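You operate a simulated robot arm through the tools that you are given. There is no shell and no other tool.

Carry out the task below with a simulated robot arm. There is one attempt and no reset: what you move stays moved.

TASK
Lift both drop pins, swing the green folding frame up and pin it.
Fine: The frame stands upright before the yellow and the blue pin go down again. Drop, pinch and damage nothing, leave nothing switched on.

The check looks at the end state, three seconds after you hand in, the way a careful person would. Anything else that was tipped, shoved, dropped, spilled or broken makes it a failure.

THE ROBOT
A 7-joint arm with a two-finger parallel gripper, fixed in place. Base frame: the origin is on the floor under the middle of its stand, x ahead of it, y to its left, z up; the work surface is at about z = 0.46. Readings come in m, rad, newtons and seconds.
It reaches about 1.479 m from its shoulder. Its first joint turns from -2.897 to 2.897 rad. Payload 4.4 kg.
Tool frame: the origin (TCP) lies between the finger pads and is the grasp point; the fingertips stand 0.023 m ahead of it; z points along the fingers, y is the line along which they close. The gripper opens to 0.094 m. The fingers are 0.038 m wide and 0.01 m thick; the gripper's body (0.054 by 0.096 m) begins 0.039 m behind the TCP.
Orientation is that of the tool frame in the base frame, as a unit quaternion [x, y, z, w]. With the fingers straight down and closing along the base's y, the tool's x points along the base's -x, its y along +y and its z along -z.

THE INTERFACE
- The arm moves only by the tool jog_arm. Its argument "steps" is one flat list of numbers, 7 for each row, row after row: the shift along the base's x, y, z in cm, then the turn, a rotation vector about the base's x, y, z in rad, then the opening, from 0 (shut) to 1 (fully open). In form: [tx, ty, tz, ax, ay, az, gripper, tx, ty, tz, ax, ay, az, gripper, ...]. A call has 1 to 20 rows; each row shifts and turns the commanded pose from where the row before left it. Each row takes 0.2 s and may step no farther than 0.05 m and 0.15 rad from the row before; otherwise, or with a gripper value out of range, the whole call is refused. Where a pose cannot be reached the arm comes as near as it can. A force on the tool above 90 N (or 10 N above the force at the start of the call, whichever is more), or a blocked arm, ends the call early, and 0.2 s more pass. The fingers move at their own pace (about 0.072 m/s each) and stop on an object; they squeeze with about 33 N. The grip force told is the motor's: it shows also when the fingers shut on nothing. Time passes only in rows, and 0.2 s behind the last, so rows that do not move let the fingers close. It gives the time, the measured TCP pose, the force on the tool (base axes), the opening and the grip force at its end, in the units of the frame above (readings bear some noise), with the torque about the TCP (base axes, N m) and any sound that the robot's microphone picked up, and new pictures: "views" is both (left out), scene, wrist or none.
- Cameras (640 x 400 px; columns grow to the right, rows downward): "scene" is fixed at [0.0494, 0.4985, 1.2585]; the picture's right is [-0.08, -1.00, 0.00], its down [-0.57, 0.05, -0.82] and it looks along [0.82, -0.07, -0.57] (base axes); focal length 320 px, centre (320, 200). "wrist" rides on the gripper at [0.086, 0.016, -0.074] in the tool frame; the picture's right is [-0.18, 0.98, 0.00], its down [-0.58, -0.11, -0.81] and it looks along [-0.79, -0.15, 0.59] (tool axes); focal length 243 px, centre (320, 200). There is no depth. A picture from a camera that has moved, and an enlarged one, comes with that camera's place and axes in the base frame and with its lens.
- zoom(camera, box): a new picture of the part [left, top, right, bottom] of that camera's present view, enlarged. No time passes.
- close_job(): hands the job in; it is judged then, once.

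Places have to be worked out from the pictures, the camera data and where the tool is seen. Open the gripper and draw the arm clear of the work before you hand the job in, unless the task says otherwise.

The tools are called after "Request:" by a JSON object that holds its "method" and its "body". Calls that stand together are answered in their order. jog_arm: Moves the arm, as the interface text tells. Its arguments: {"type":"object","properties":{"steps":{"type":"array"},"views":{"type":"string","enum":["both","scene","wrist","none"]}},"required":["steps"]} The other tools are called the same way: zoom (camera, box) takes an enlarged picture of a part of a camera's view; close_job () hands the job in.

At the start:

```text
t: 0.0
tool_pos: [0.7445, 0.4294, 0.9959]
tool_rot: [0.0, 1.0, 0.0, 0.0]
ft_force: [-0.7, -0.3, 0.6]
wrist_torque: [-0.01, 0.0, -0.01]
opening: 0.094
finger_force: 0.1
```

scene: 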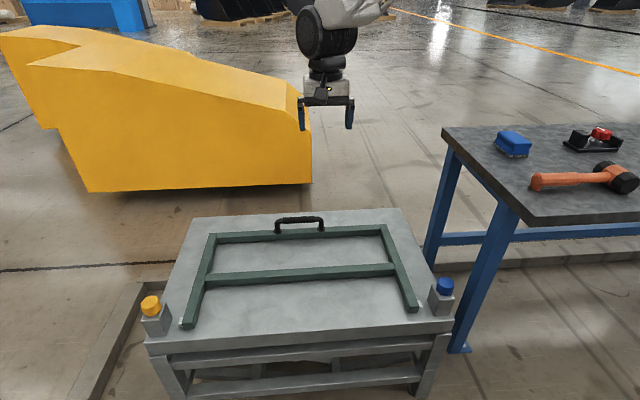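
wrist: 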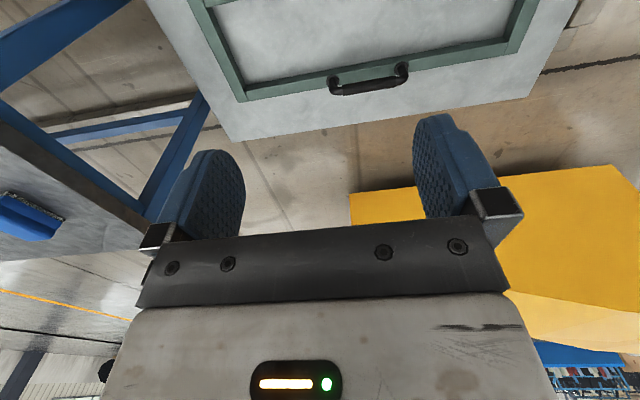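

I start by looking closely at the two pins, the frame and its handle before moving anything.

Request:
{"method": "zoom", "body": {"camera": "scene", "box": [120, 270, 240, 345]}}

Request:
{"method": "zoom", "body": {"camera": "scene", "box": [380, 250, 500, 325]}}

Request:
{"method": "zoom", "body": {"camera": "scene", "box": [120, 190, 480, 400]}}

Request:
{"method": "zoom", "body": {"camera": "scene", "box": [250, 195, 350, 258]}}

```text
5.33 times, centred on (180, 308) of scene
camera zoom: at [0.0494, 0.4985, 1.2585], right [-0.08, -1.0, 0.0], down [-0.57, 0.05, -0.82], along [0.82, -0.07, -0.57], focal length 1706 px, centre (1067, -373)
```

zoom: 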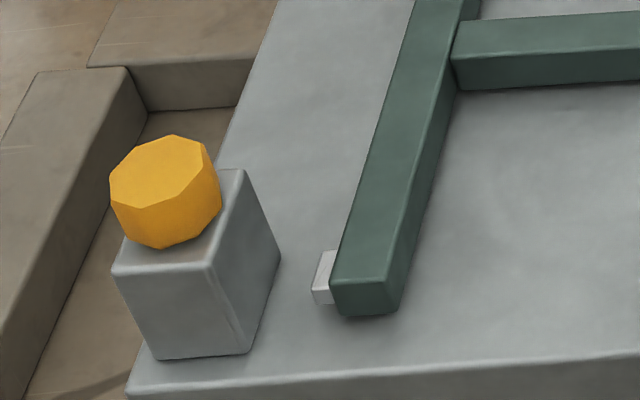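

```text
5.33 times, centred on (440, 288) of scene
camera zoom: at [0.0494, 0.4985, 1.2585], right [-0.08, -1.0, 0.0], down [-0.57, 0.05, -0.82], along [0.82, -0.07, -0.57], focal length 1706 px, centre (-320, -267)
```

zoom: 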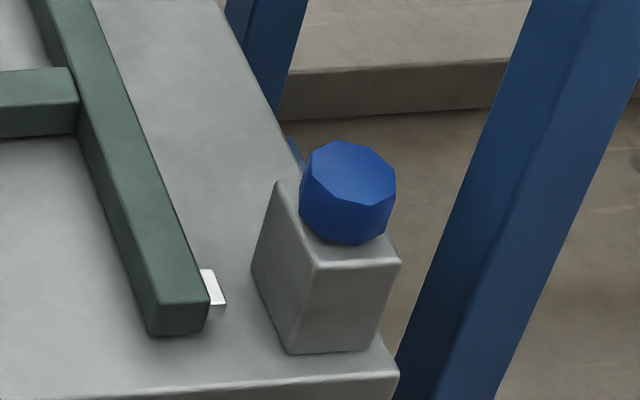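

```text
1.78 times, centred on (300, 295) of scene
camera zoom: at [0.0494, 0.4985, 1.2585], right [-0.08, -1.0, 0.0], down [-0.57, 0.05, -0.82], along [0.82, -0.07, -0.57], focal length 569 px, centre (356, 31)
```

zoom: 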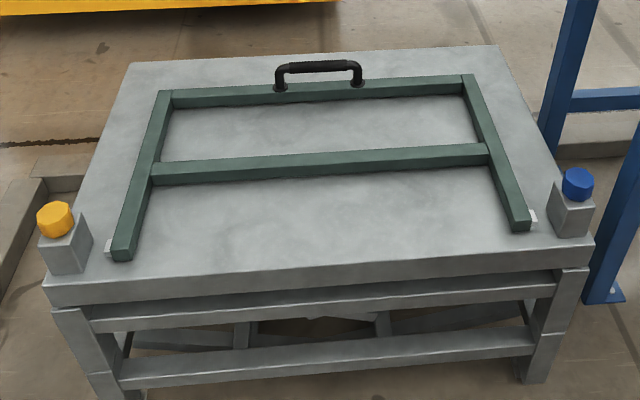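

```text
6.35 times, centred on (300, 226) of scene
camera zoom: at [0.0494, 0.4985, 1.2585], right [-0.08, -1.0, 0.0], down [-0.57, 0.05, -0.82], along [0.82, -0.07, -0.57], focal length 2032 px, centre (447, 32)
```

zoom: 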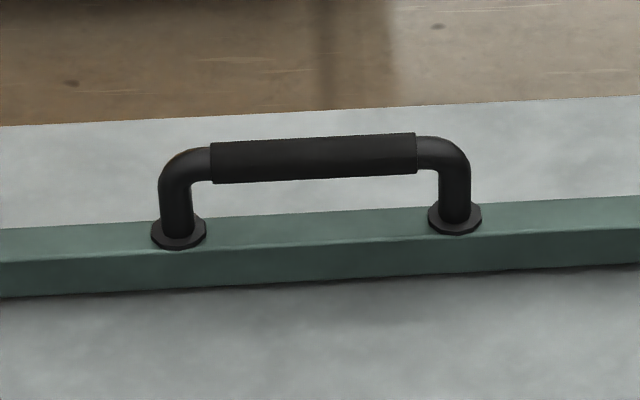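

The yellow knob seems to be near (0.61, 0.895), z about 0.53–0.575, the blue knob near (0.617, 0.10), and the handle grip near (0.945, 0.496, 0.555). I move the open gripper to a spot well above the yellow knob and look from there.

Request:
{"method": "jog_arm", "body": {"steps": [-1.1, 3.87, -2, 0, 0, 0, 1, -1.1, 3.87, -2, 0, 0, 0, 1, -1.1, 3.87, -2, 0, 0, 0, 1, -1.1, 3.87, -2, 0, 0, 0, 1, -1.1, 3.87, -2, 0, 0, 0, 1, -1.1, 3.87, -2, 0, 0, 0, 1, -1.1, 3.87, -2, 0, 0, 0, 1, -1.1, 3.87, -2, 0, 0, 0, 1, -1.1, 3.87, -2, 0, 0, 0, 1, -1.1, 3.87, -2, 0, 0, 0, 1, -1.1, 3.87, -2, 0, 0, 0, 1, -1.1, 3.87, -2, 0, 0, 0, 1], "views": "both"}}

```text
t: 2.6
tool_pos: [0.613, 0.895, 0.7528]
tool_rot: [0.001, 1.0, 0.0, 0.0]
ft_force: [-0.9, 0.1, 0.9]
wrist_torque: [-0.02, 0.07, -0.06]
opening: 0.0941
finger_force: 0.0
camera wrist: at [0.5259, 0.9116, 0.8275], right [0.18, 0.98, 0.0], down [0.58, -0.11, 0.81], along [0.79, -0.15, -0.59], focal length 243 px, centre (320, 200)
```

scene: 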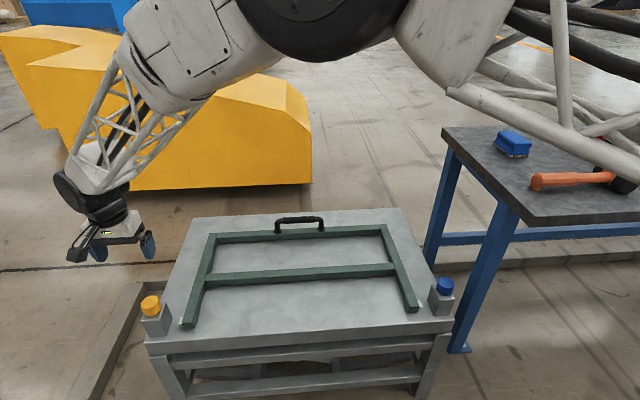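
wrist: 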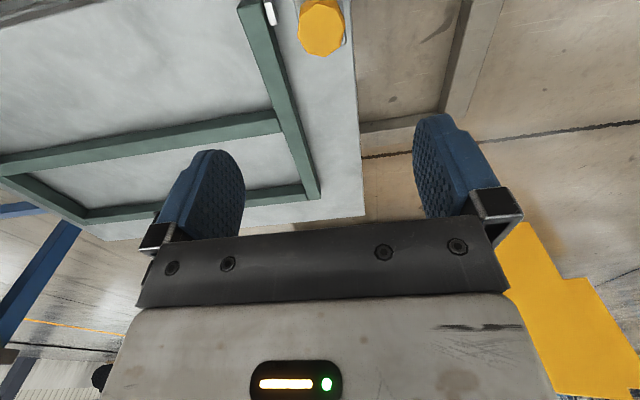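

The wrist picture puts the knob at about (0.61, 0.896), which agrees with the scene estimate. I lower straight down until the fingertips are just above the top of the knob and check again.

Request:
{"method": "jog_arm", "body": {"steps": [-0.1, 0, -3.7, 0, 0, 0, 1, -0.1, 0, -3.7, 0, 0, 0, 1, 0, 0, -3.7, 0, 0, 0, 1, 0, 0, -3.7, 0, 0, 0, 1], "views": "both"}}

Request:
{"method": "zoom", "body": {"camera": "scene", "box": [80, 220, 240, 345]}}

```text
t: 3.6
tool_pos: [0.6117, 0.8963, 0.6074]
tool_rot: [0.0, 1.0, 0.001, 0.001]
ft_force: [0.2, 0.1, 1.1]
wrist_torque: [0.0, 0.03, -0.01]
opening: 0.094
finger_force: 0.1
camera wrist: at [0.5234, 0.9127, 0.6812], right [0.18, 0.98, 0.0], down [0.58, -0.11, 0.81], along [0.79, -0.15, -0.59], focal length 243 px, centre (320, 200)
```

scene: 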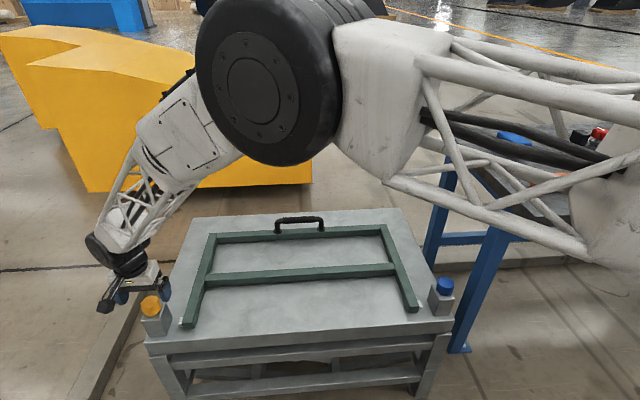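
wrist: 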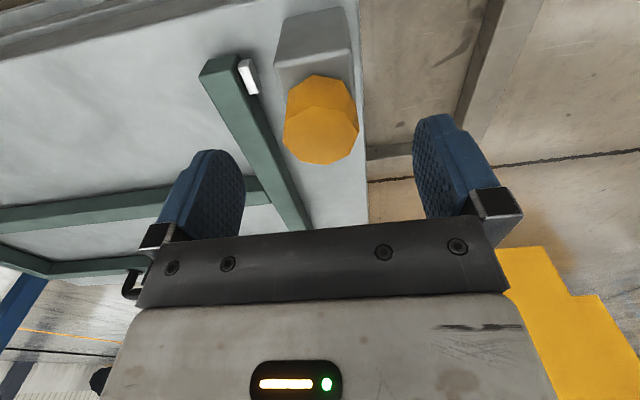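

```text
3.20 times, centred on (160, 282) of scene
camera zoom: at [0.0494, 0.4985, 1.2585], right [-0.08, -1.0, 0.0], down [-0.57, 0.05, -0.82], along [0.82, -0.07, -0.57], focal length 1024 px, centre (832, -64)
```

zoom: 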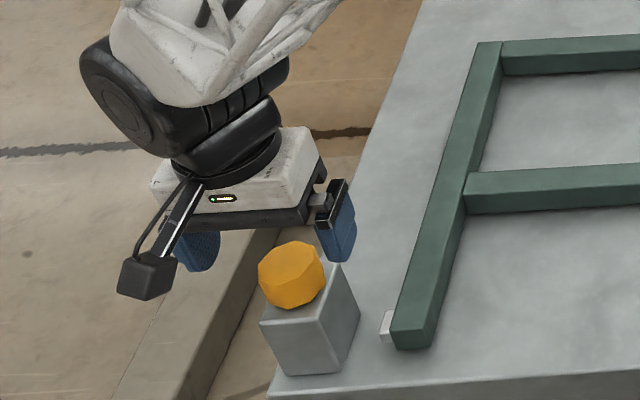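

The fingers straddle the knob, and the TCP projects right onto it. I lower 4.4 cm so the pads sit around the knob with the fingertips still above the block, and look before closing.

Request:
{"method": "jog_arm", "body": {"steps": [-0.1, 0, -2.2, 0, 0, 0, 1, -0.1, 0, -2.2, 0, 0, 0, 1], "views": "both"}}

Request:
{"method": "zoom", "body": {"camera": "scene", "box": [80, 240, 240, 340]}}

Request:
{"method": "zoom", "body": {"camera": "wrist", "box": [120, 0, 540, 262]}}

```text
t: 4.2
tool_pos: [0.6078, 0.8941, 0.5612]
tool_rot: [-0.001, 1.0, 0.0, 0.0]
ft_force: [1.0, 0.5, 0.1]
wrist_torque: [0.02, 0.0, -0.01]
opening: 0.0941
finger_force: 0.1
camera wrist: at [0.5193, 0.9116, 0.6359], right [0.18, 0.98, 0.0], down [0.58, -0.11, 0.81], along [0.79, -0.15, -0.59], focal length 243 px, centre (320, 200)
```

scene: 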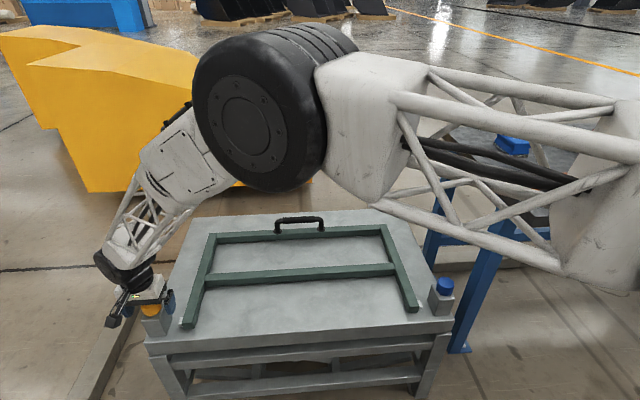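
wrist: 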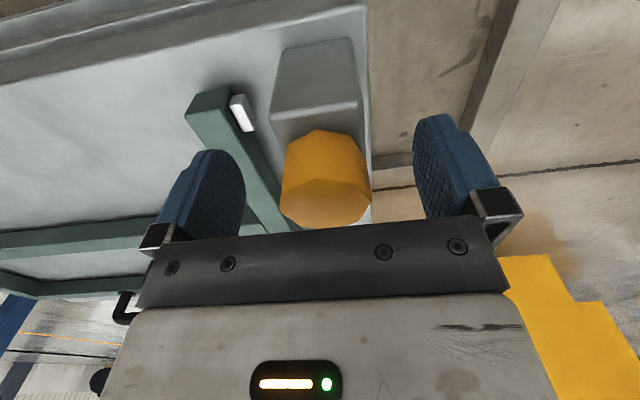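

```text
4.00 times, centred on (160, 290) of scene
camera zoom: at [0.0494, 0.4985, 1.2585], right [-0.08, -1.0, 0.0], down [-0.57, 0.05, -0.82], along [0.82, -0.07, -0.57], focal length 1280 px, centre (960, -160)
```

zoom: 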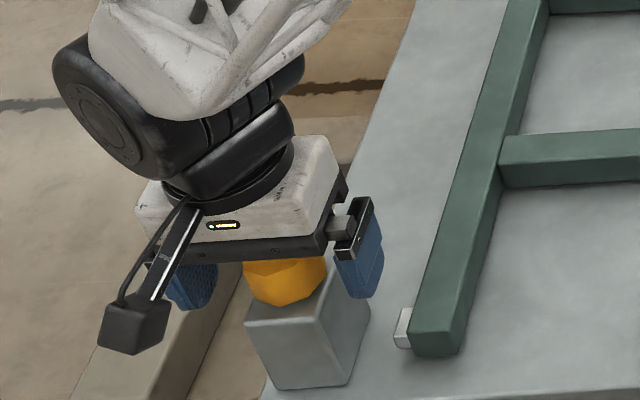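

```text
1.52 times, centred on (330, 131) of wrist
camera zoom: at [0.5193, 0.9116, 0.6359], right [0.18, 0.98, 0.0], down [0.58, -0.11, 0.81], along [0.79, -0.15, -0.59], focal length 370 px, centre (305, 305)
```

zoom: 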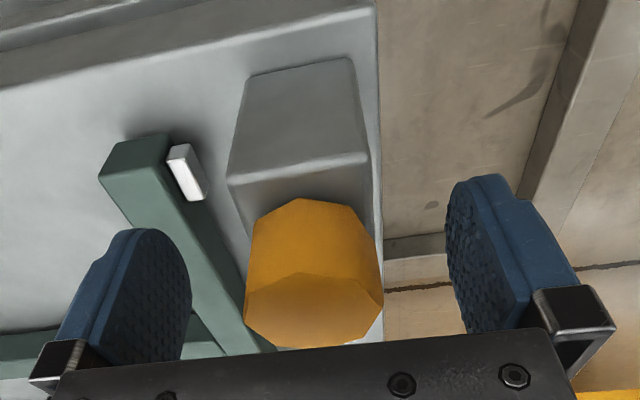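

The knob sits centred between the pads with the fingertips just clear of the block. I close the gripper on it without moving.

Request:
{"method": "jog_arm", "body": {"steps": [0, 0, 0, 0, 0, 0, 0.55, 0, 0, 0, 0, 0, 0, 0.3, 0, 0, 0, 0, 0, 0, 0, 0, 0, 0, 0, 0, 0, 0], "views": "both"}}

```text
t: 5.2
tool_pos: [0.6072, 0.8953, 0.5617]
tool_rot: [0.001, 1.0, 0.001, 0.0]
ft_force: [-0.8, 18.8, 0.1]
wrist_torque: [-0.59, -0.08, 0.17]
opening: 0.0459
finger_force: 45.6
camera wrist: at [0.5189, 0.9121, 0.636], right [0.18, 0.98, 0.0], down [0.58, -0.11, 0.81], along [0.79, -0.15, -0.59], focal length 243 px, centre (320, 200)
```

scene: 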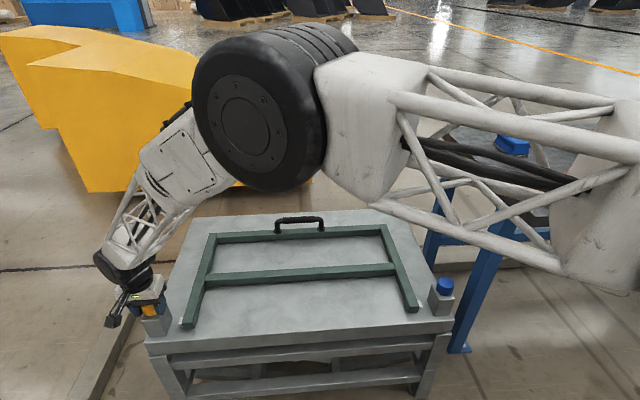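
wrist: 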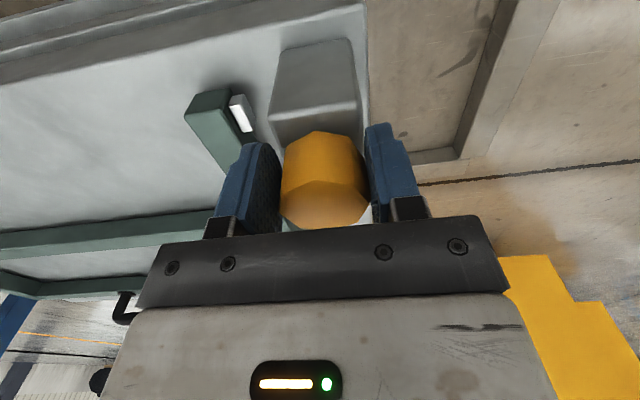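

The grip is on the knob (opening 0.046), with an 18.8 N side force that suggests I'm slightly off centre in -y. I nudge +y a millimetre to relax it before lifting.

Request:
{"method": "jog_arm", "body": {"steps": [0, 0.12, 0, 0, 0, 0, 0, 0, 0, 0, 0, 0, 0, 0], "views": "none"}}

```text
t: 5.8
tool_pos: [0.6073, 0.8943, 0.5613]
tool_rot: [0.0, 1.0, -0.001, -0.002]
ft_force: [-21.1, -5.5, 8.5]
wrist_torque: [0.59, -0.07, -0.19]
opening: 0.0457
finger_force: 44.7
```

The side force has changed sign and an x force shows up; I wait one beat to see the settled values.

Request:
{"method": "jog_arm", "body": {"steps": [0, 0, 0, 0, 0, 0, 0, 0, 0, 0, 0, 0, 0, 0], "views": "none"}}

```text
t: 6.4
tool_pos: [0.6072, 0.8947, 0.5618]
tool_rot: [-0.001, 1.0, 0.0, -0.001]
ft_force: [-32.3, -15.0, 10.3]
wrist_torque: [0.42, 0.67, -0.22]
opening: 0.0456
finger_force: 44.8
```

The knob is pushing the tool toward -x and -y, so I yield a millimetre in that direction to take out the preload.

Request:
{"method": "jog_arm", "body": {"steps": [-0.12, -0.06, 0, 0, 0, 0, 0, 0, 0, 0, 0, 0, 0, 0], "views": "none"}}

```text
t: 7.0
tool_pos: [0.6082, 0.8954, 0.5626]
tool_rot: [0.0, 1.0, -0.001, 0.0]
ft_force: [-21.7, 5.9, -3.5]
wrist_torque: [-0.64, 0.51, 0.04]
opening: 0.046
finger_force: 45.1
```

The side load is down to about 20 N, which is acceptable. I lift slowly 2 cm in small rows and check the forces and the picture.

Request:
{"method": "jog_arm", "body": {"steps": [-0.05, 0, 0.5, 0, 0, 0, 0, 0, 0, 0.5, 0, 0, 0, 0, 0, 0, 0.5, 0, 0, 0, 0, 0, 0, 0.5, 0, 0, 0, 0], "views": "both"}}

Request:
{"method": "zoom", "body": {"camera": "scene", "box": [80, 240, 240, 340]}}

```text
t: 8.0
tool_pos: [0.6068, 0.8955, 0.5837]
tool_rot: [-0.001, 1.0, 0.0, 0.001]
ft_force: [-18.5, 11.2, 0.9]
wrist_torque: [-0.51, -0.33, -0.07]
opening: 0.0459
finger_force: 44.6
camera wrist: at [0.5191, 0.9121, 0.6577], right [0.18, 0.98, 0.0], down [0.58, -0.11, 0.81], along [0.79, -0.15, -0.59], focal length 243 px, centre (320, 200)
```

scene: 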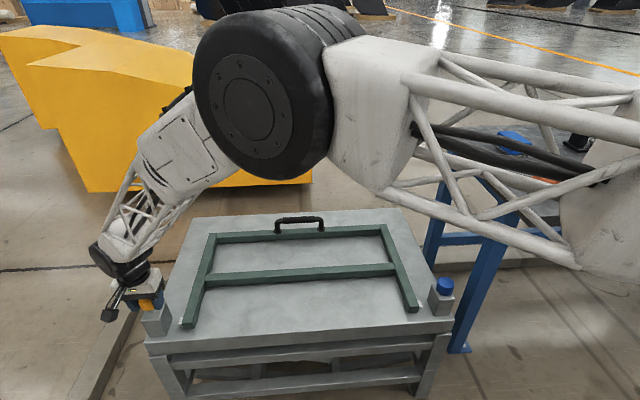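
wrist: 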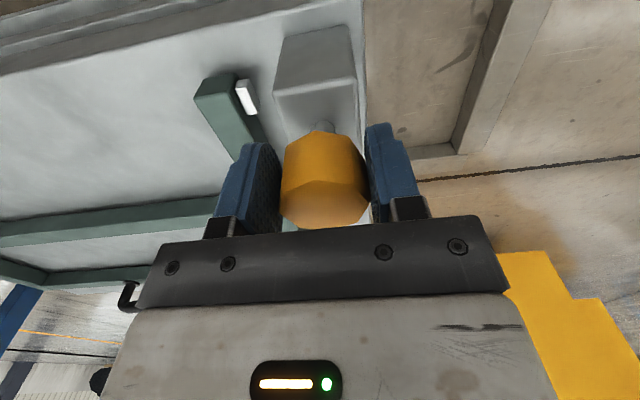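

```text
4.00 times, centred on (160, 290) of scene
camera zoom: at [0.0494, 0.4985, 1.2585], right [-0.08, -1.0, 0.0], down [-0.57, 0.05, -0.82], along [0.82, -0.07, -0.57], focal length 1280 px, centre (960, -160)
```

zoom: 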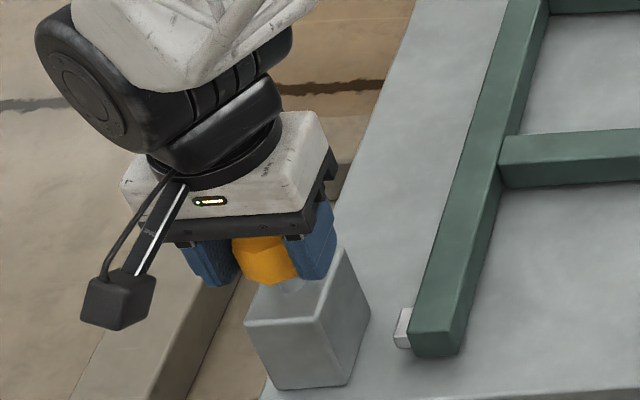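

The pin comes up freely, with its shaft showing beneath the knob. I continue upward slowly another 2 cm.

Request:
{"method": "jog_arm", "body": {"steps": [-0.05, 0, 0.5, 0, 0, 0, 0, 0, 0, 0.5, 0, 0, 0, 0, 0, 0, 0.5, 0, 0, 0, 0, 0, 0, 0.5, 0, 0, 0, 0], "views": "both"}}

Request:
{"method": "zoom", "body": {"camera": "scene", "box": [80, 240, 240, 340]}}

```text
t: 9.0
tool_pos: [0.6066, 0.8947, 0.6025]
tool_rot: [0.0, 1.0, 0.0, -0.001]
ft_force: [-4.8, 32.2, -20.8]
wrist_torque: [0.89, -0.79, 0.33]
opening: 0.0459
finger_force: 45.6
camera wrist: at [0.5192, 0.9122, 0.6755], right [0.18, 0.98, 0.0], down [0.58, -0.11, 0.81], along [0.79, -0.15, -0.59], focal length 243 px, centre (320, 200)
```

scene: 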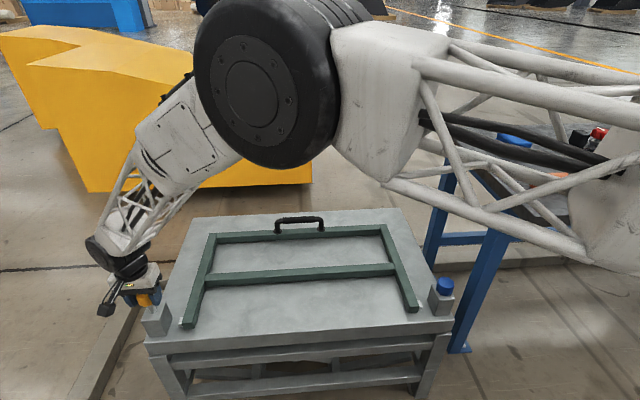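
wrist: 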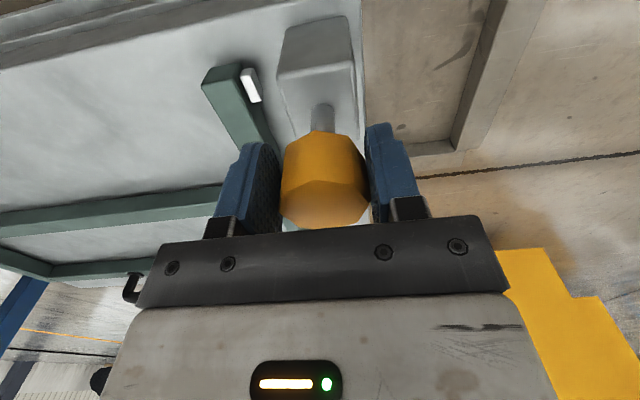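

```text
4.00 times, centred on (160, 290) of scene
camera zoom: at [0.0494, 0.4985, 1.2585], right [-0.08, -1.0, 0.0], down [-0.57, 0.05, -0.82], along [0.82, -0.07, -0.57], focal length 1280 px, centre (960, -160)
```

zoom: 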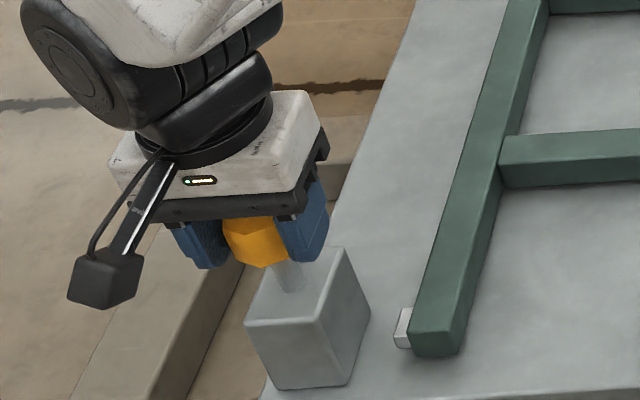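

There is now about 20 N pulling down on the tool, perhaps the top stop. I hold still for a moment and read the settled force before deciding.

Request:
{"method": "jog_arm", "body": {"steps": [0, 0, 0, 0, 0, 0, 0, 0, 0, 0, 0, 0, 0, 0], "views": "none"}}

```text
t: 9.6
tool_pos: [0.6071, 0.8943, 0.6016]
tool_rot: [0.0, 1.0, 0.001, 0.0]
ft_force: [3.2, 40.5, -33.2]
wrist_torque: [0.63, 0.03, 0.31]
opening: 0.0459
finger_force: 44.7
```

The force grew to about 33 N down at z = 0.601, so the pin is against its upper stop after about 4 cm of travel. I relax the upward pull and side load a little.

Request:
{"method": "jog_arm", "body": {"steps": [0, 0.1, -0.12, 0, 0, 0, 0, 0, 0, 0, 0, 0, 0, 0], "views": "none"}}

```text
t: 10.2
tool_pos: [0.6085, 0.8953, 0.603]
tool_rot: [0.0, 1.0, -0.001, -0.001]
ft_force: [-8.7, -8.7, -9.3]
wrist_torque: [0.31, 0.59, 0.12]
opening: 0.0457
finger_force: 44.9
```

The loads are now under 10 N with the pin at the top. I open the fingers just enough to free the knob, and watch whether the pin stays up.

Request:
{"method": "jog_arm", "body": {"steps": [0, 0, 0, 0, 0, 0, 0.52, 0, 0, 0, 0, 0, 0, 0.56, 0, 0, 0, 0, 0, 0, 0.6], "views": "both"}}

Request:
{"method": "zoom", "body": {"camera": "scene", "box": [80, 240, 240, 340]}}

```text
t: 11.0
tool_pos: [0.6069, 0.8963, 0.6029]
tool_rot: [0.0, 1.0, 0.0, 0.0]
ft_force: [0.2, 0.3, -0.4]
wrist_torque: [0.02, -0.02, -0.02]
opening: 0.0563
finger_force: 0.1
camera wrist: at [0.5191, 0.9136, 0.6764], right [0.18, 0.98, 0.0], down [0.58, -0.11, 0.81], along [0.79, -0.15, -0.59], focal length 243 px, centre (320, 200)
```

scene: 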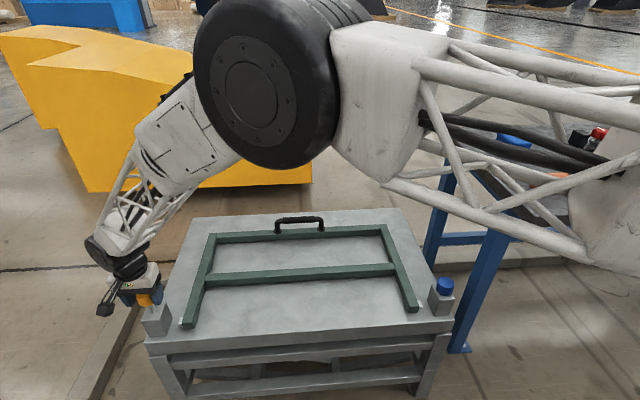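
wrist: 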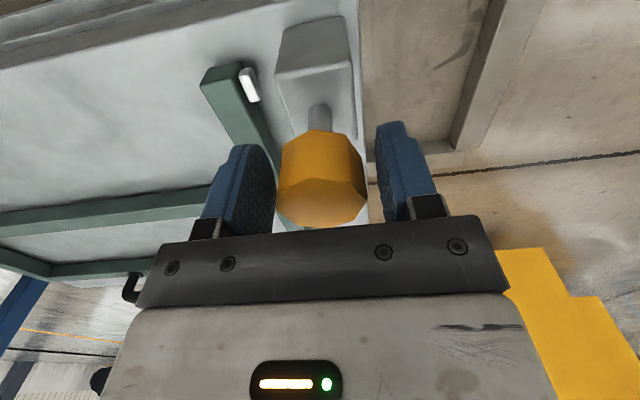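

```text
4.00 times, centred on (160, 290) of scene
camera zoom: at [0.0494, 0.4985, 1.2585], right [-0.08, -1.0, 0.0], down [-0.57, 0.05, -0.82], along [0.82, -0.07, -0.57], focal length 1280 px, centre (960, -160)
```

zoom: 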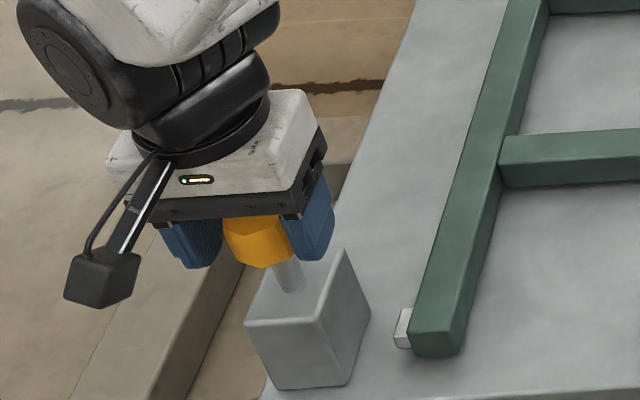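

The pin stays up by itself with the fingers free and no load on the tool. I open fully and rise straight up clear of the knob.

Request:
{"method": "jog_arm", "body": {"steps": [0, -0.1, 0, 0, 0, 0, 0.8, 0, 0, 0, 0, 0, 0, 1, 0, 0, 2, 0, 0, 0, 1, 0, 0, 3, 0, 0, 0, 1, 0, 0, 4, 0, 0, 0, 1, 0, 0, 4, 0, 0, 0, 1, 0, 0, 4, 0, 0, 0, 1], "views": "both"}}

Request:
{"method": "zoom", "body": {"camera": "scene", "box": [80, 240, 240, 340]}}

```text
t: 12.6
tool_pos: [0.6085, 0.8935, 0.7706]
tool_rot: [-0.001, 1.0, -0.002, -0.001]
ft_force: [-0.3, -0.6, -1.2]
wrist_torque: [0.0, 0.0, 0.02]
opening: 0.0938
finger_force: 0.0
camera wrist: at [0.521, 0.9109, 0.8443], right [0.18, 0.98, 0.0], down [0.58, -0.11, 0.81], along [0.79, -0.15, -0.59], focal length 243 px, centre (320, 200)
```

scene: 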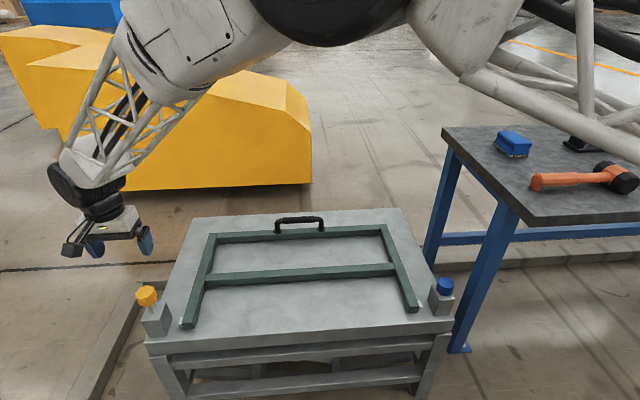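
wrist: 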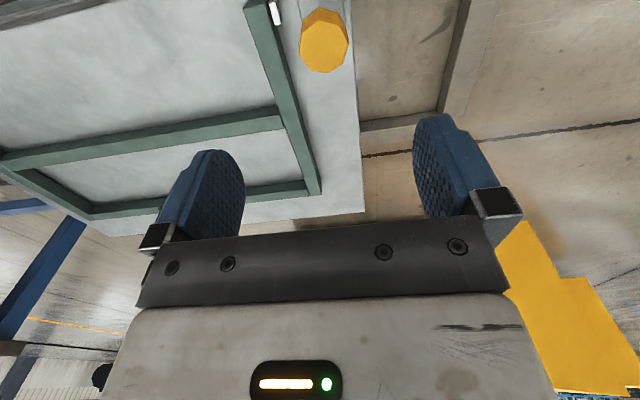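

```text
4.00 times, centred on (160, 290) of scene
camera zoom: at [0.0494, 0.4985, 1.2585], right [-0.08, -1.0, 0.0], down [-0.57, 0.05, -0.82], along [0.82, -0.07, -0.57], focal length 1280 px, centre (960, -160)
```

zoom: 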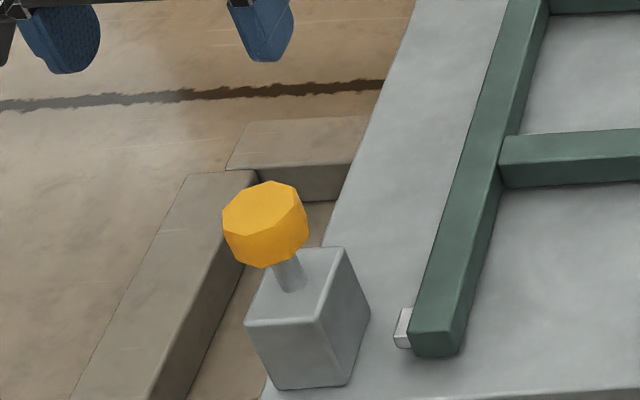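

The yellow pin stays raised. I now travel toward the blue pin at z of about 0.85, well above the frame, and pause half way to check the arm's clearance to the bench.

Request:
{"method": "jog_arm", "body": {"steps": [0.05, -4.0, 1.5, 0, 0, 0, 1, 0.05, -4.4, 1.5, 0, 0, 0, 1, 0.05, -4.4, 1.5, 0, 0, 0, 1, 0.05, -4.4, 1.5, 0, 0, 0, 1, 0.05, -4.4, 1.5, 0, 0, 0, 1, 0.05, -4.4, 0.5, 0, 0, 0, 1, 0.05, -4.4, 0, 0, 0, 0, 1, 0.05, -4.4, 0, 0, 0, 0, 1, 0.05, -4.4, 0, 0, 0, 0, 1, 0.05, -4.4, 0, 0, 0, 0, 1], "views": "both"}}

```text
t: 14.8
tool_pos: [0.6118, 0.461, 0.8517]
tool_rot: [0.0, 1.0, 0.0, 0.0]
ft_force: [-0.4, 0.5, 0.3]
wrist_torque: [0.05, -0.01, -0.01]
opening: 0.0937
finger_force: 0.1
camera wrist: at [0.524, 0.4775, 0.9253], right [0.18, 0.98, 0.0], down [0.58, -0.11, 0.81], along [0.79, -0.15, -0.59], focal length 243 px, centre (320, 200)
```

scene: 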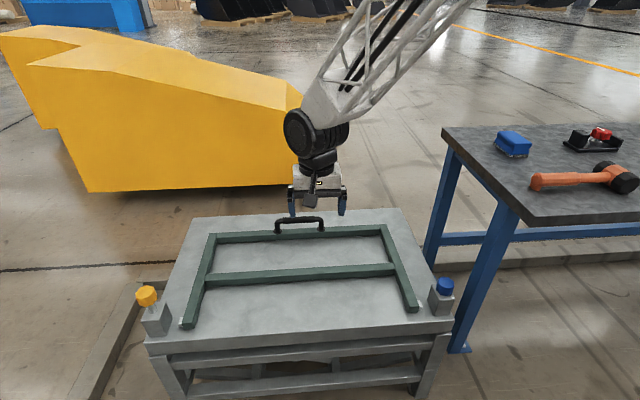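
wrist: 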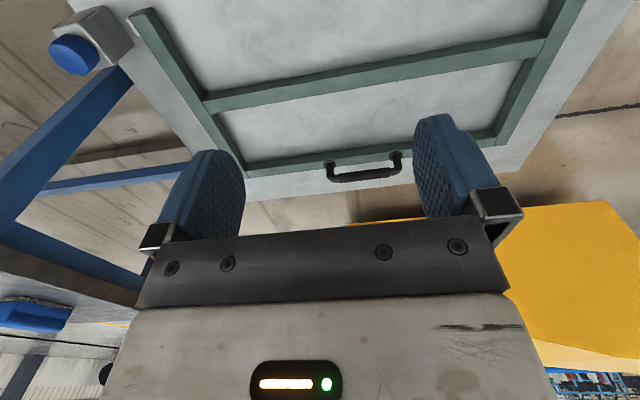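

The arm hangs in from high above, well clear of the bench. I continue to above the blue pin at about (0.615, 0.10).

Request:
{"method": "jog_arm", "body": {"steps": [0, -4.5, 0, 0, 0, 0, 1, 0, -4.5, 0, 0, 0, 0, 1, 0, -4.5, 0, 0, 0, 0, 1, 0, -4.5, 0, 0, 0, 0, 1, 0.1, -4.5, -0.5, 0, 0, 0, 1, 0.1, -4.5, -1, 0, 0, 0, 1, 0.1, -4.5, -2, 0, 0, 0, 1, 0, -4.5, -2, 0, 0, 0, 1], "views": "both"}}

```text
t: 16.6
tool_pos: [0.6125, 0.0983, 0.7958]
tool_rot: [0.0, 1.0, 0.0, 0.0]
ft_force: [0.3, -0.3, 0.9]
wrist_torque: [-0.01, 0.0, -0.01]
opening: 0.094
finger_force: 0.1
camera wrist: at [0.5248, 0.1157, 0.8696], right [0.18, 0.98, 0.0], down [0.58, -0.11, 0.81], along [0.79, -0.15, -0.59], focal length 243 px, centre (320, 200)
```

scene: 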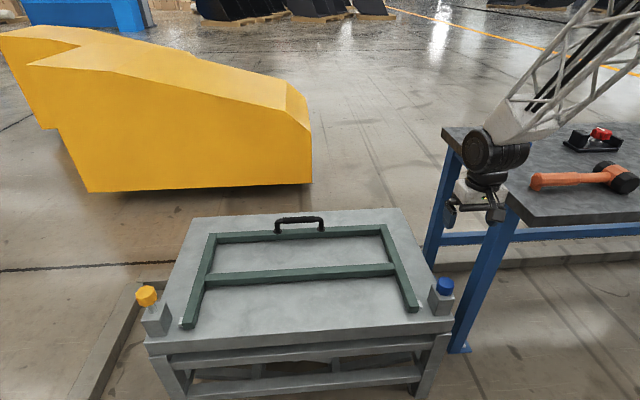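
wrist: 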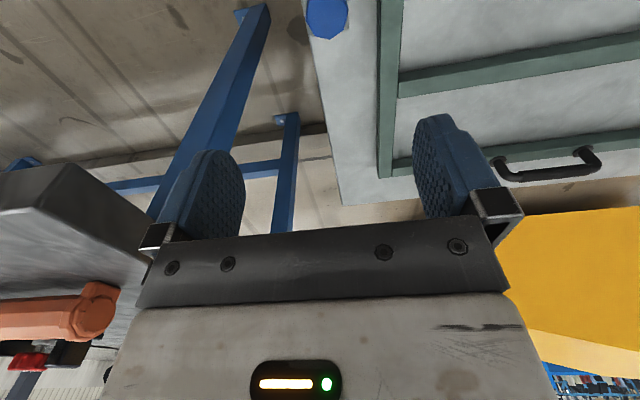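

The wrist picture puts the blue knob at about (0.613, 0.104). I lower to just above it and check the alignment.

Request:
{"method": "jog_arm", "body": {"steps": [0, 0.4, -3.7, 0, 0, 0, 1, 0, 0, -3.7, 0, 0, 0, 1, 0, 0, -3.7, 0, 0, 0, 1, -0.1, 0, -3.7, 0, 0, 0, 1, -0.1, 0, -3.7, 0, 0, 0, 1], "views": "both"}}

Request:
{"method": "zoom", "body": {"camera": "scene", "box": [360, 220, 520, 320]}}

```text
t: 17.8
tool_pos: [0.6164, 0.1026, 0.6125]
tool_rot: [0.0, 1.0, 0.001, 0.0]
ft_force: [0.2, 0.6, 0.3]
wrist_torque: [0.02, 0.0, -0.02]
opening: 0.0938
finger_force: 0.0
camera wrist: at [0.529, 0.1193, 0.6863], right [0.18, 0.98, 0.0], down [0.58, -0.11, 0.81], along [0.79, -0.15, -0.59], focal length 243 px, centre (320, 200)
```

scene: 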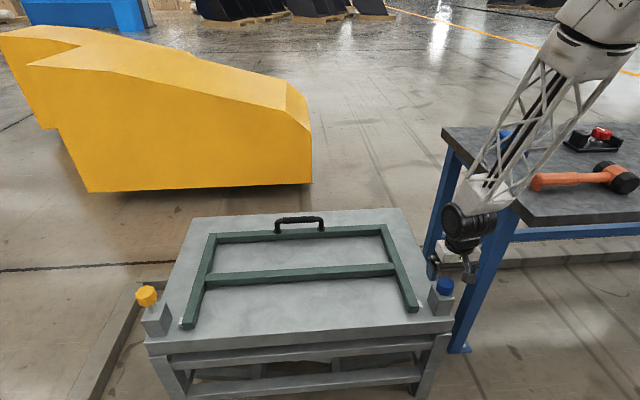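
wrist: 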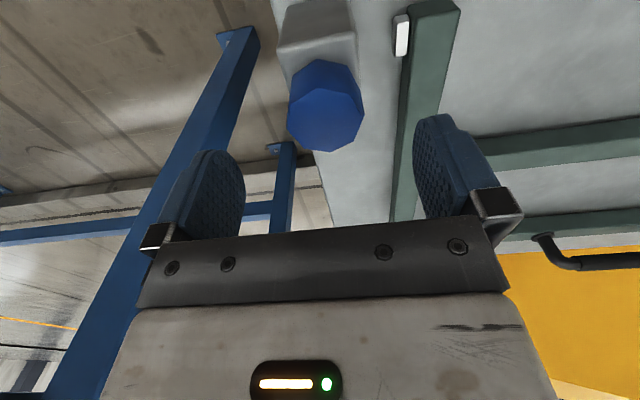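

```text
4.00 times, centred on (440, 270) of scene
camera zoom: at [0.0494, 0.4985, 1.2585], right [-0.08, -1.0, 0.0], down [-0.57, 0.05, -0.82], along [0.82, -0.07, -0.57], focal length 1280 px, centre (-160, -80)
```

zoom: 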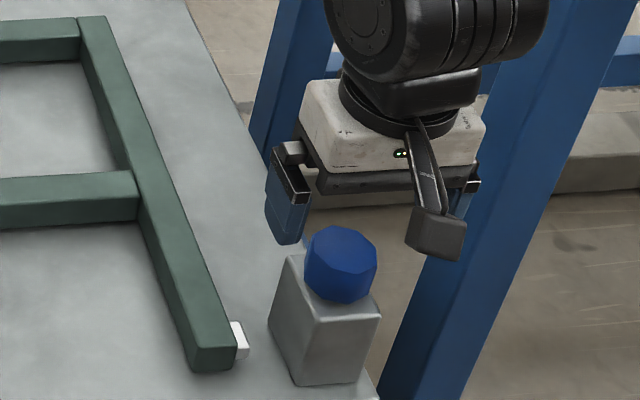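

The knob is slightly to +y and nearer than the TCP, so I correct by 3–4 mm while lowering the pads around it.

Request:
{"method": "jog_arm", "body": {"steps": [-0.4, 0.3, -1.5, 0, 0, 0, 1, 0, 0, -2, 0, 0, 0, 1, 0, 0, -1.5, 0, 0, 0, 1], "views": "both"}}

Request:
{"method": "zoom", "body": {"camera": "scene", "box": [360, 220, 520, 320]}}

Request:
{"method": "zoom", "body": {"camera": "wrist", "box": [120, 0, 540, 262]}}

```text
t: 18.6
tool_pos: [0.6108, 0.1041, 0.563]
tool_rot: [0.0, 1.0, 0.0, 0.0]
ft_force: [-0.1, 0.2, 0.1]
wrist_torque: [0.01, -0.01, -0.02]
opening: 0.0938
finger_force: 0.1
camera wrist: at [0.523, 0.1221, 0.6369], right [0.18, 0.98, 0.0], down [0.58, -0.11, 0.81], along [0.79, -0.15, -0.59], focal length 243 px, centre (320, 200)
```

scene: 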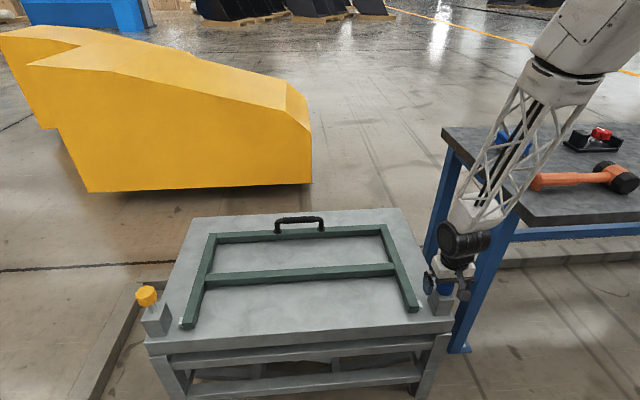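
wrist: 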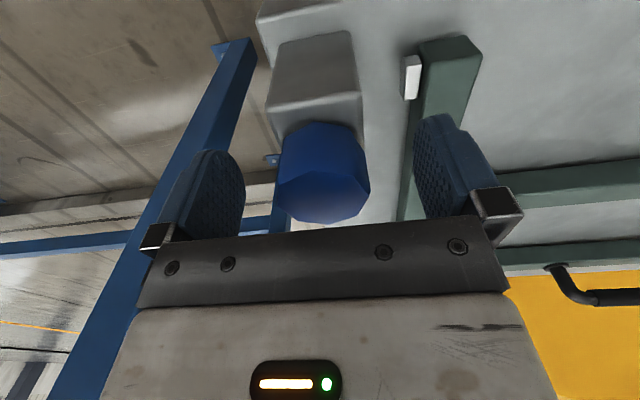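

```text
4.00 times, centred on (440, 270) of scene
camera zoom: at [0.0494, 0.4985, 1.2585], right [-0.08, -1.0, 0.0], down [-0.57, 0.05, -0.82], along [0.82, -0.07, -0.57], focal length 1280 px, centre (-160, -80)
```

zoom: 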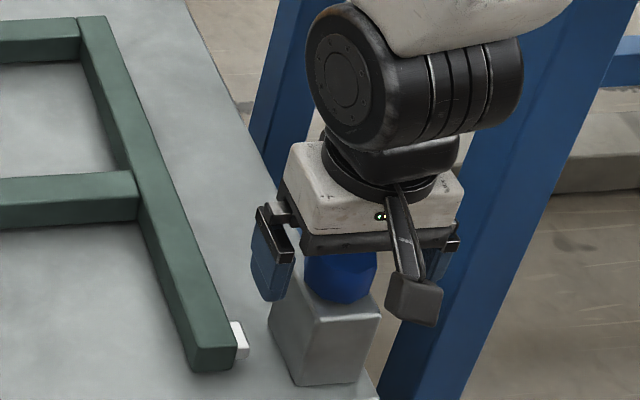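

```text
1.52 times, centred on (330, 131) of wrist
camera zoom: at [0.523, 0.1221, 0.6369], right [0.18, 0.98, 0.0], down [0.58, -0.11, 0.81], along [0.79, -0.15, -0.59], focal length 370 px, centre (305, 305)
```

zoom: 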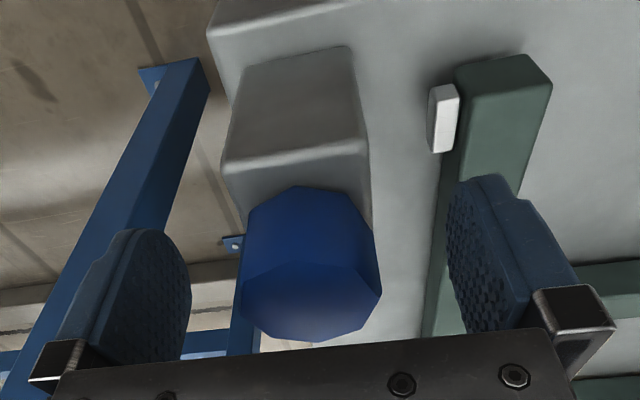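

The blue knob sits between the pads just as the yellow one did. I close the gripper in place.

Request:
{"method": "jog_arm", "body": {"steps": [-0.2, 0, 0, 0, 0, 0, 0.55, 0, 0, 0, 0, 0, 0, 0.3, 0, 0, 0, 0, 0, 0, 0, 0, 0, 0, 0, 0, 0, 0], "views": "wrist"}}

```text
t: 19.6
tool_pos: [0.6071, 0.1041, 0.563]
tool_rot: [0.0, 1.0, 0.0, 0.001]
ft_force: [5.1, -30.4, -2.5]
wrist_torque: [-0.89, -0.1, -0.23]
opening: 0.0458
finger_force: 45.0
camera wrist: at [0.5208, 0.1223, 0.6368], right [0.19, 0.98, 0.0], down [0.58, -0.11, 0.81], along [0.79, -0.15, -0.59], focal length 243 px, centre (320, 200)
```

wrist: 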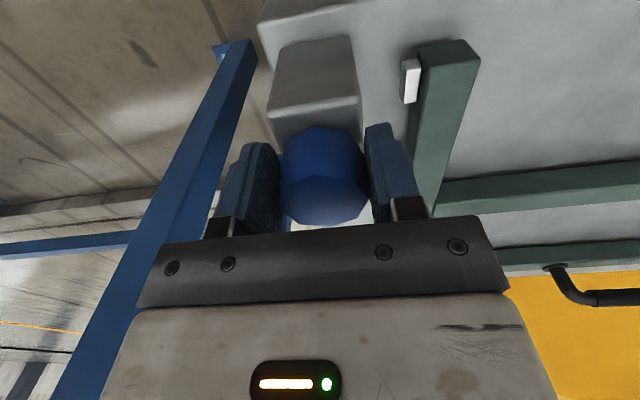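

The blue knob is gripped, with 30 N pushing the tool toward -y. I yield 1.2 mm that way and then lift slowly.

Request:
{"method": "jog_arm", "body": {"steps": [0, -0.12, 0, 0, 0, 0, 0, 0, 0, 0, 0, 0, 0, 0, 0, 0, 0.5, 0, 0, 0, 0, 0, 0, 0.5, 0, 0, 0, 0], "views": "none"}}

```text
t: 20.6
tool_pos: [0.6074, 0.1054, 0.575]
tool_rot: [0.001, 1.0, 0.0, 0.001]
ft_force: [18.3, -27.1, 0.1]
wrist_torque: [-0.94, 0.14, -0.16]
opening: 0.0457
finger_force: 45.2
```

The blue pin rises freely too. I lift another 2.8 cm in small rows, easing the side load a little more.

Request:
{"method": "jog_arm", "body": {"steps": [0.05, -0.06, 0.5, 0, 0, 0, 0, 0, 0, 0.5, 0, 0, 0, 0, 0, 0, 0.5, 0, 0, 0, 0, 0, 0, 0.5, 0, 0, 0, 0, 0, 0, 0.5, 0, 0, 0, 0, 0, 0, 0.3, 0, 0, 0, 0], "views": "both"}}

Request:
{"method": "zoom", "body": {"camera": "scene", "box": [360, 220, 520, 320]}}

```text
t: 22.0
tool_pos: [0.6085, 0.1041, 0.5999]
tool_rot: [-0.002, 1.0, 0.001, 0.0]
ft_force: [16.9, 56.7, -2.1]
wrist_torque: [1.01, -1.12, 0.23]
opening: 0.046
finger_force: 45.1
camera wrist: at [0.5205, 0.122, 0.6737], right [0.18, 0.98, 0.0], down [0.58, -0.11, 0.81], along [0.79, -0.15, -0.59], focal length 243 px, centre (320, 200)
```

scene: 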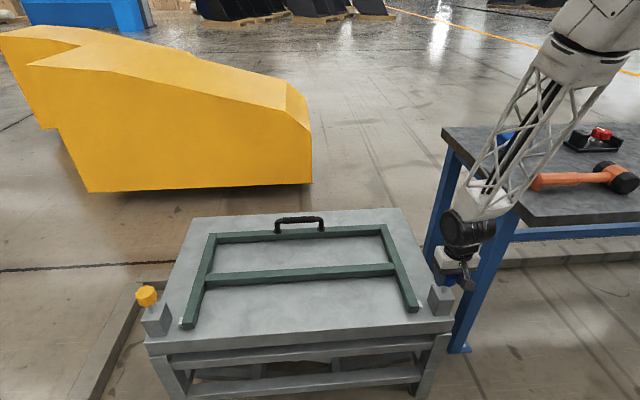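
wrist: 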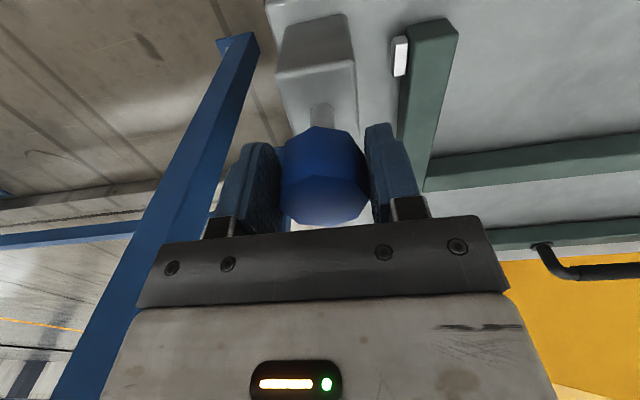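

```text
4.00 times, centred on (440, 270) of scene
camera zoom: at [0.0494, 0.4985, 1.2585], right [-0.08, -1.0, 0.0], down [-0.57, 0.05, -0.82], along [0.82, -0.07, -0.57], focal length 1280 px, centre (-160, -80)
```

zoom: 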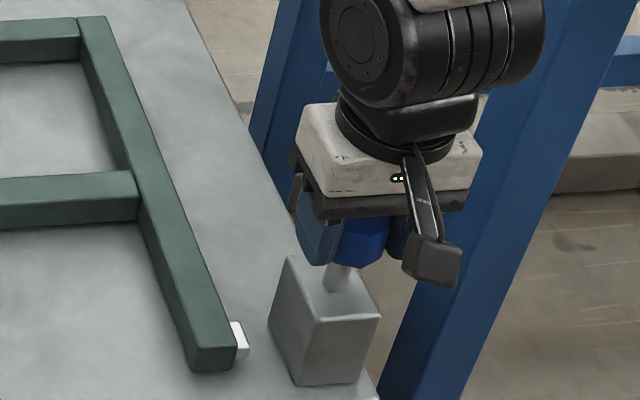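

The pin is up about 3.8 cm, but the side load has flipped to +57 N, so I shift +1 mm in y and lift the last few millimetres until the stop is felt.

Request:
{"method": "jog_arm", "body": {"steps": [0, 0.1, 0, 0, 0, 0, 0, 0, 0, 0.2, 0, 0, 0, 0, 0, 0, 0.1, 0, 0, 0, 0], "views": "none"}}

```text
t: 22.8
tool_pos: [0.6081, 0.1053, 0.6027]
tool_rot: [0.001, 1.0, 0.0, 0.0]
ft_force: [32.2, -14.1, -2.6]
wrist_torque: [-0.69, 0.34, -0.07]
opening: 0.046
finger_force: 44.7
```

No stop is felt yet, and the height matches the yellow pin's top within a couple of millimetres. I raise 3 mm more and watch the vertical force.

Request:
{"method": "jog_arm", "body": {"steps": [0.08, 0, 0.2, 0, 0, 0, 0, 0, 0, 0.1, 0, 0, 0, 0, 0, 0, 0, 0, 0, 0, 0], "views": "none"}}

```text
t: 23.6
tool_pos: [0.606, 0.104, 0.6047]
tool_rot: [0.0, 1.0, 0.0, -0.001]
ft_force: [6.0, -1.5, -36.3]
wrist_torque: [0.59, 0.35, 0.01]
opening: 0.046
finger_force: 44.8
```

The stop is reached (-36 N vertical). I ease down 1 mm and open the fingers gently, watching that the blue pin stays up.

Request:
{"method": "jog_arm", "body": {"steps": [0, 0, -0.12, 0, 0, 0, 0, 0, 0, 0, 0, 0, 0, 0.52, 0, 0, 0, 0, 0, 0, 0.56, 0, 0, 0, 0, 0, 0, 0.6], "views": "both"}}

Request:
{"method": "zoom", "body": {"camera": "scene", "box": [360, 220, 520, 320]}}

```text
t: 24.6
tool_pos: [0.6096, 0.1061, 0.6055]
tool_rot: [0.0, 1.0, 0.001, 0.0]
ft_force: [-0.2, -0.6, 0.5]
wrist_torque: [0.04, 0.01, -0.01]
opening: 0.0564
finger_force: 0.0
camera wrist: at [0.5207, 0.123, 0.6795], right [0.18, 0.98, 0.0], down [0.58, -0.11, 0.81], along [0.79, -0.15, -0.59], focal length 243 px, centre (320, 200)
```

scene: 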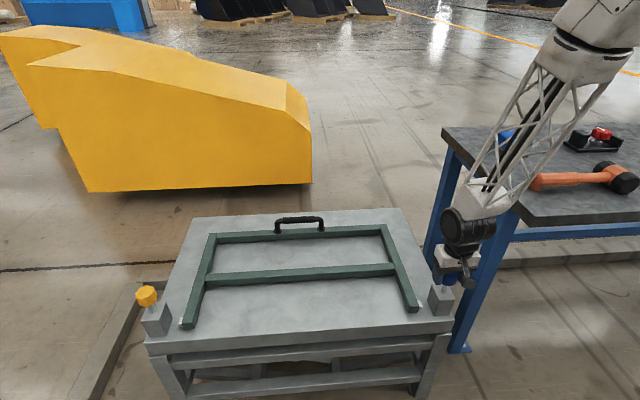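
wrist: 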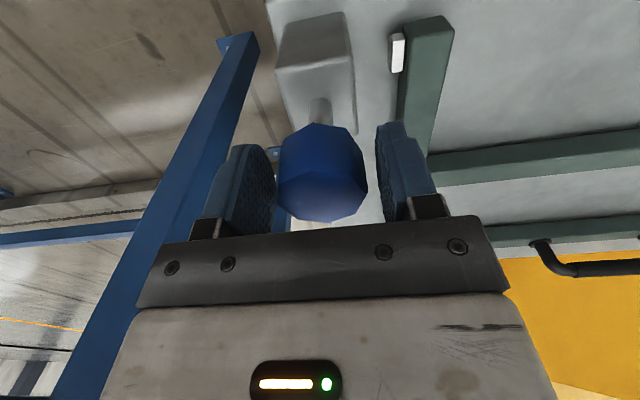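

```text
4.00 times, centred on (440, 270) of scene
camera zoom: at [0.0494, 0.4985, 1.2585], right [-0.08, -1.0, 0.0], down [-0.57, 0.05, -0.82], along [0.82, -0.07, -0.57], focal length 1280 px, centre (-160, -80)
```

zoom: 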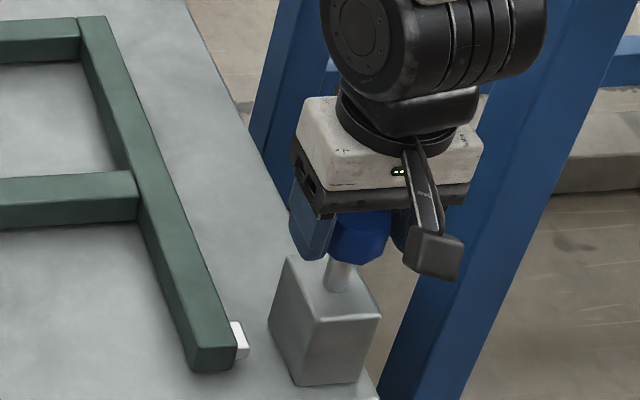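

The blue pin also holds itself up. I open fully, rise clear, and look at both pins before heading for the handle.

Request:
{"method": "jog_arm", "body": {"steps": [0, -0.05, 0, 0, 0, 0, 0.8, 0, 0, 0, 0, 0, 0, 1, 0, 0, 2, 0, 0, 0, 1, 0, 0, 3, 0, 0, 0, 1, 0, 0, 4, 0, 0, 0, 1, 0, 0, 4, 0, 0, 0, 1, 0, 0, 4, 0, 0, 0, 1, 0, 0, 4, 0, 0, 0, 1], "views": "both"}}

Request:
{"method": "zoom", "body": {"camera": "scene", "box": [120, 190, 480, 400]}}

```text
t: 26.4
tool_pos: [0.6077, 0.1028, 0.814]
tool_rot: [-0.001, 1.0, 0.0, -0.001]
ft_force: [0.8, -0.1, -0.4]
wrist_torque: [0.02, 0.03, 0.01]
opening: 0.094
finger_force: 0.0
camera wrist: at [0.52, 0.1199, 0.8879], right [0.18, 0.98, 0.0], down [0.58, -0.11, 0.81], along [0.79, -0.15, -0.59], focal length 243 px, centre (320, 200)
```

scene: 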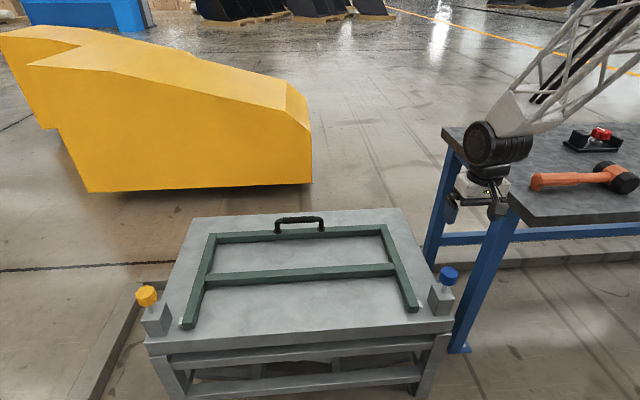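
wrist: 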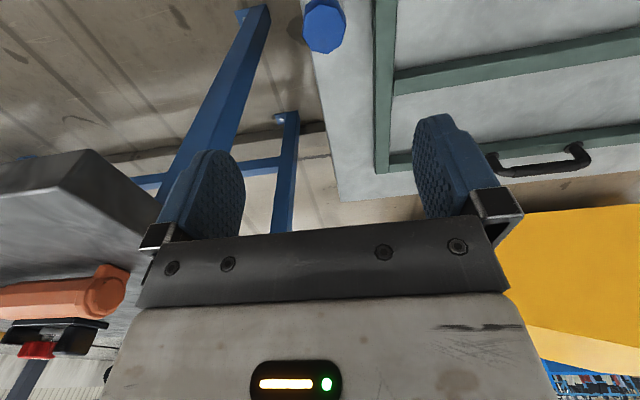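

```text
1.78 times, centred on (300, 295) of scene
camera zoom: at [0.0494, 0.4985, 1.2585], right [-0.08, -1.0, 0.0], down [-0.57, 0.05, -0.82], along [0.82, -0.07, -0.57], focal length 569 px, centre (356, 31)
```

zoom: 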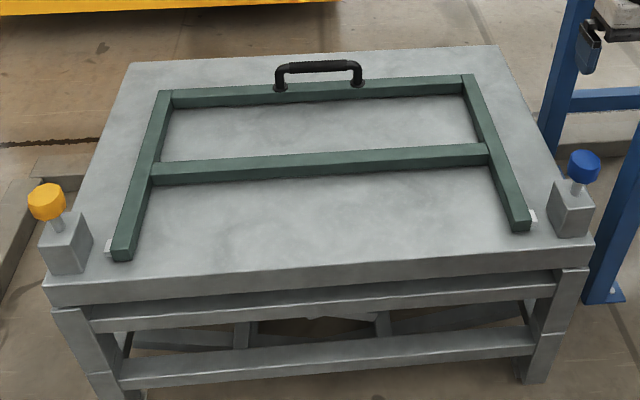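

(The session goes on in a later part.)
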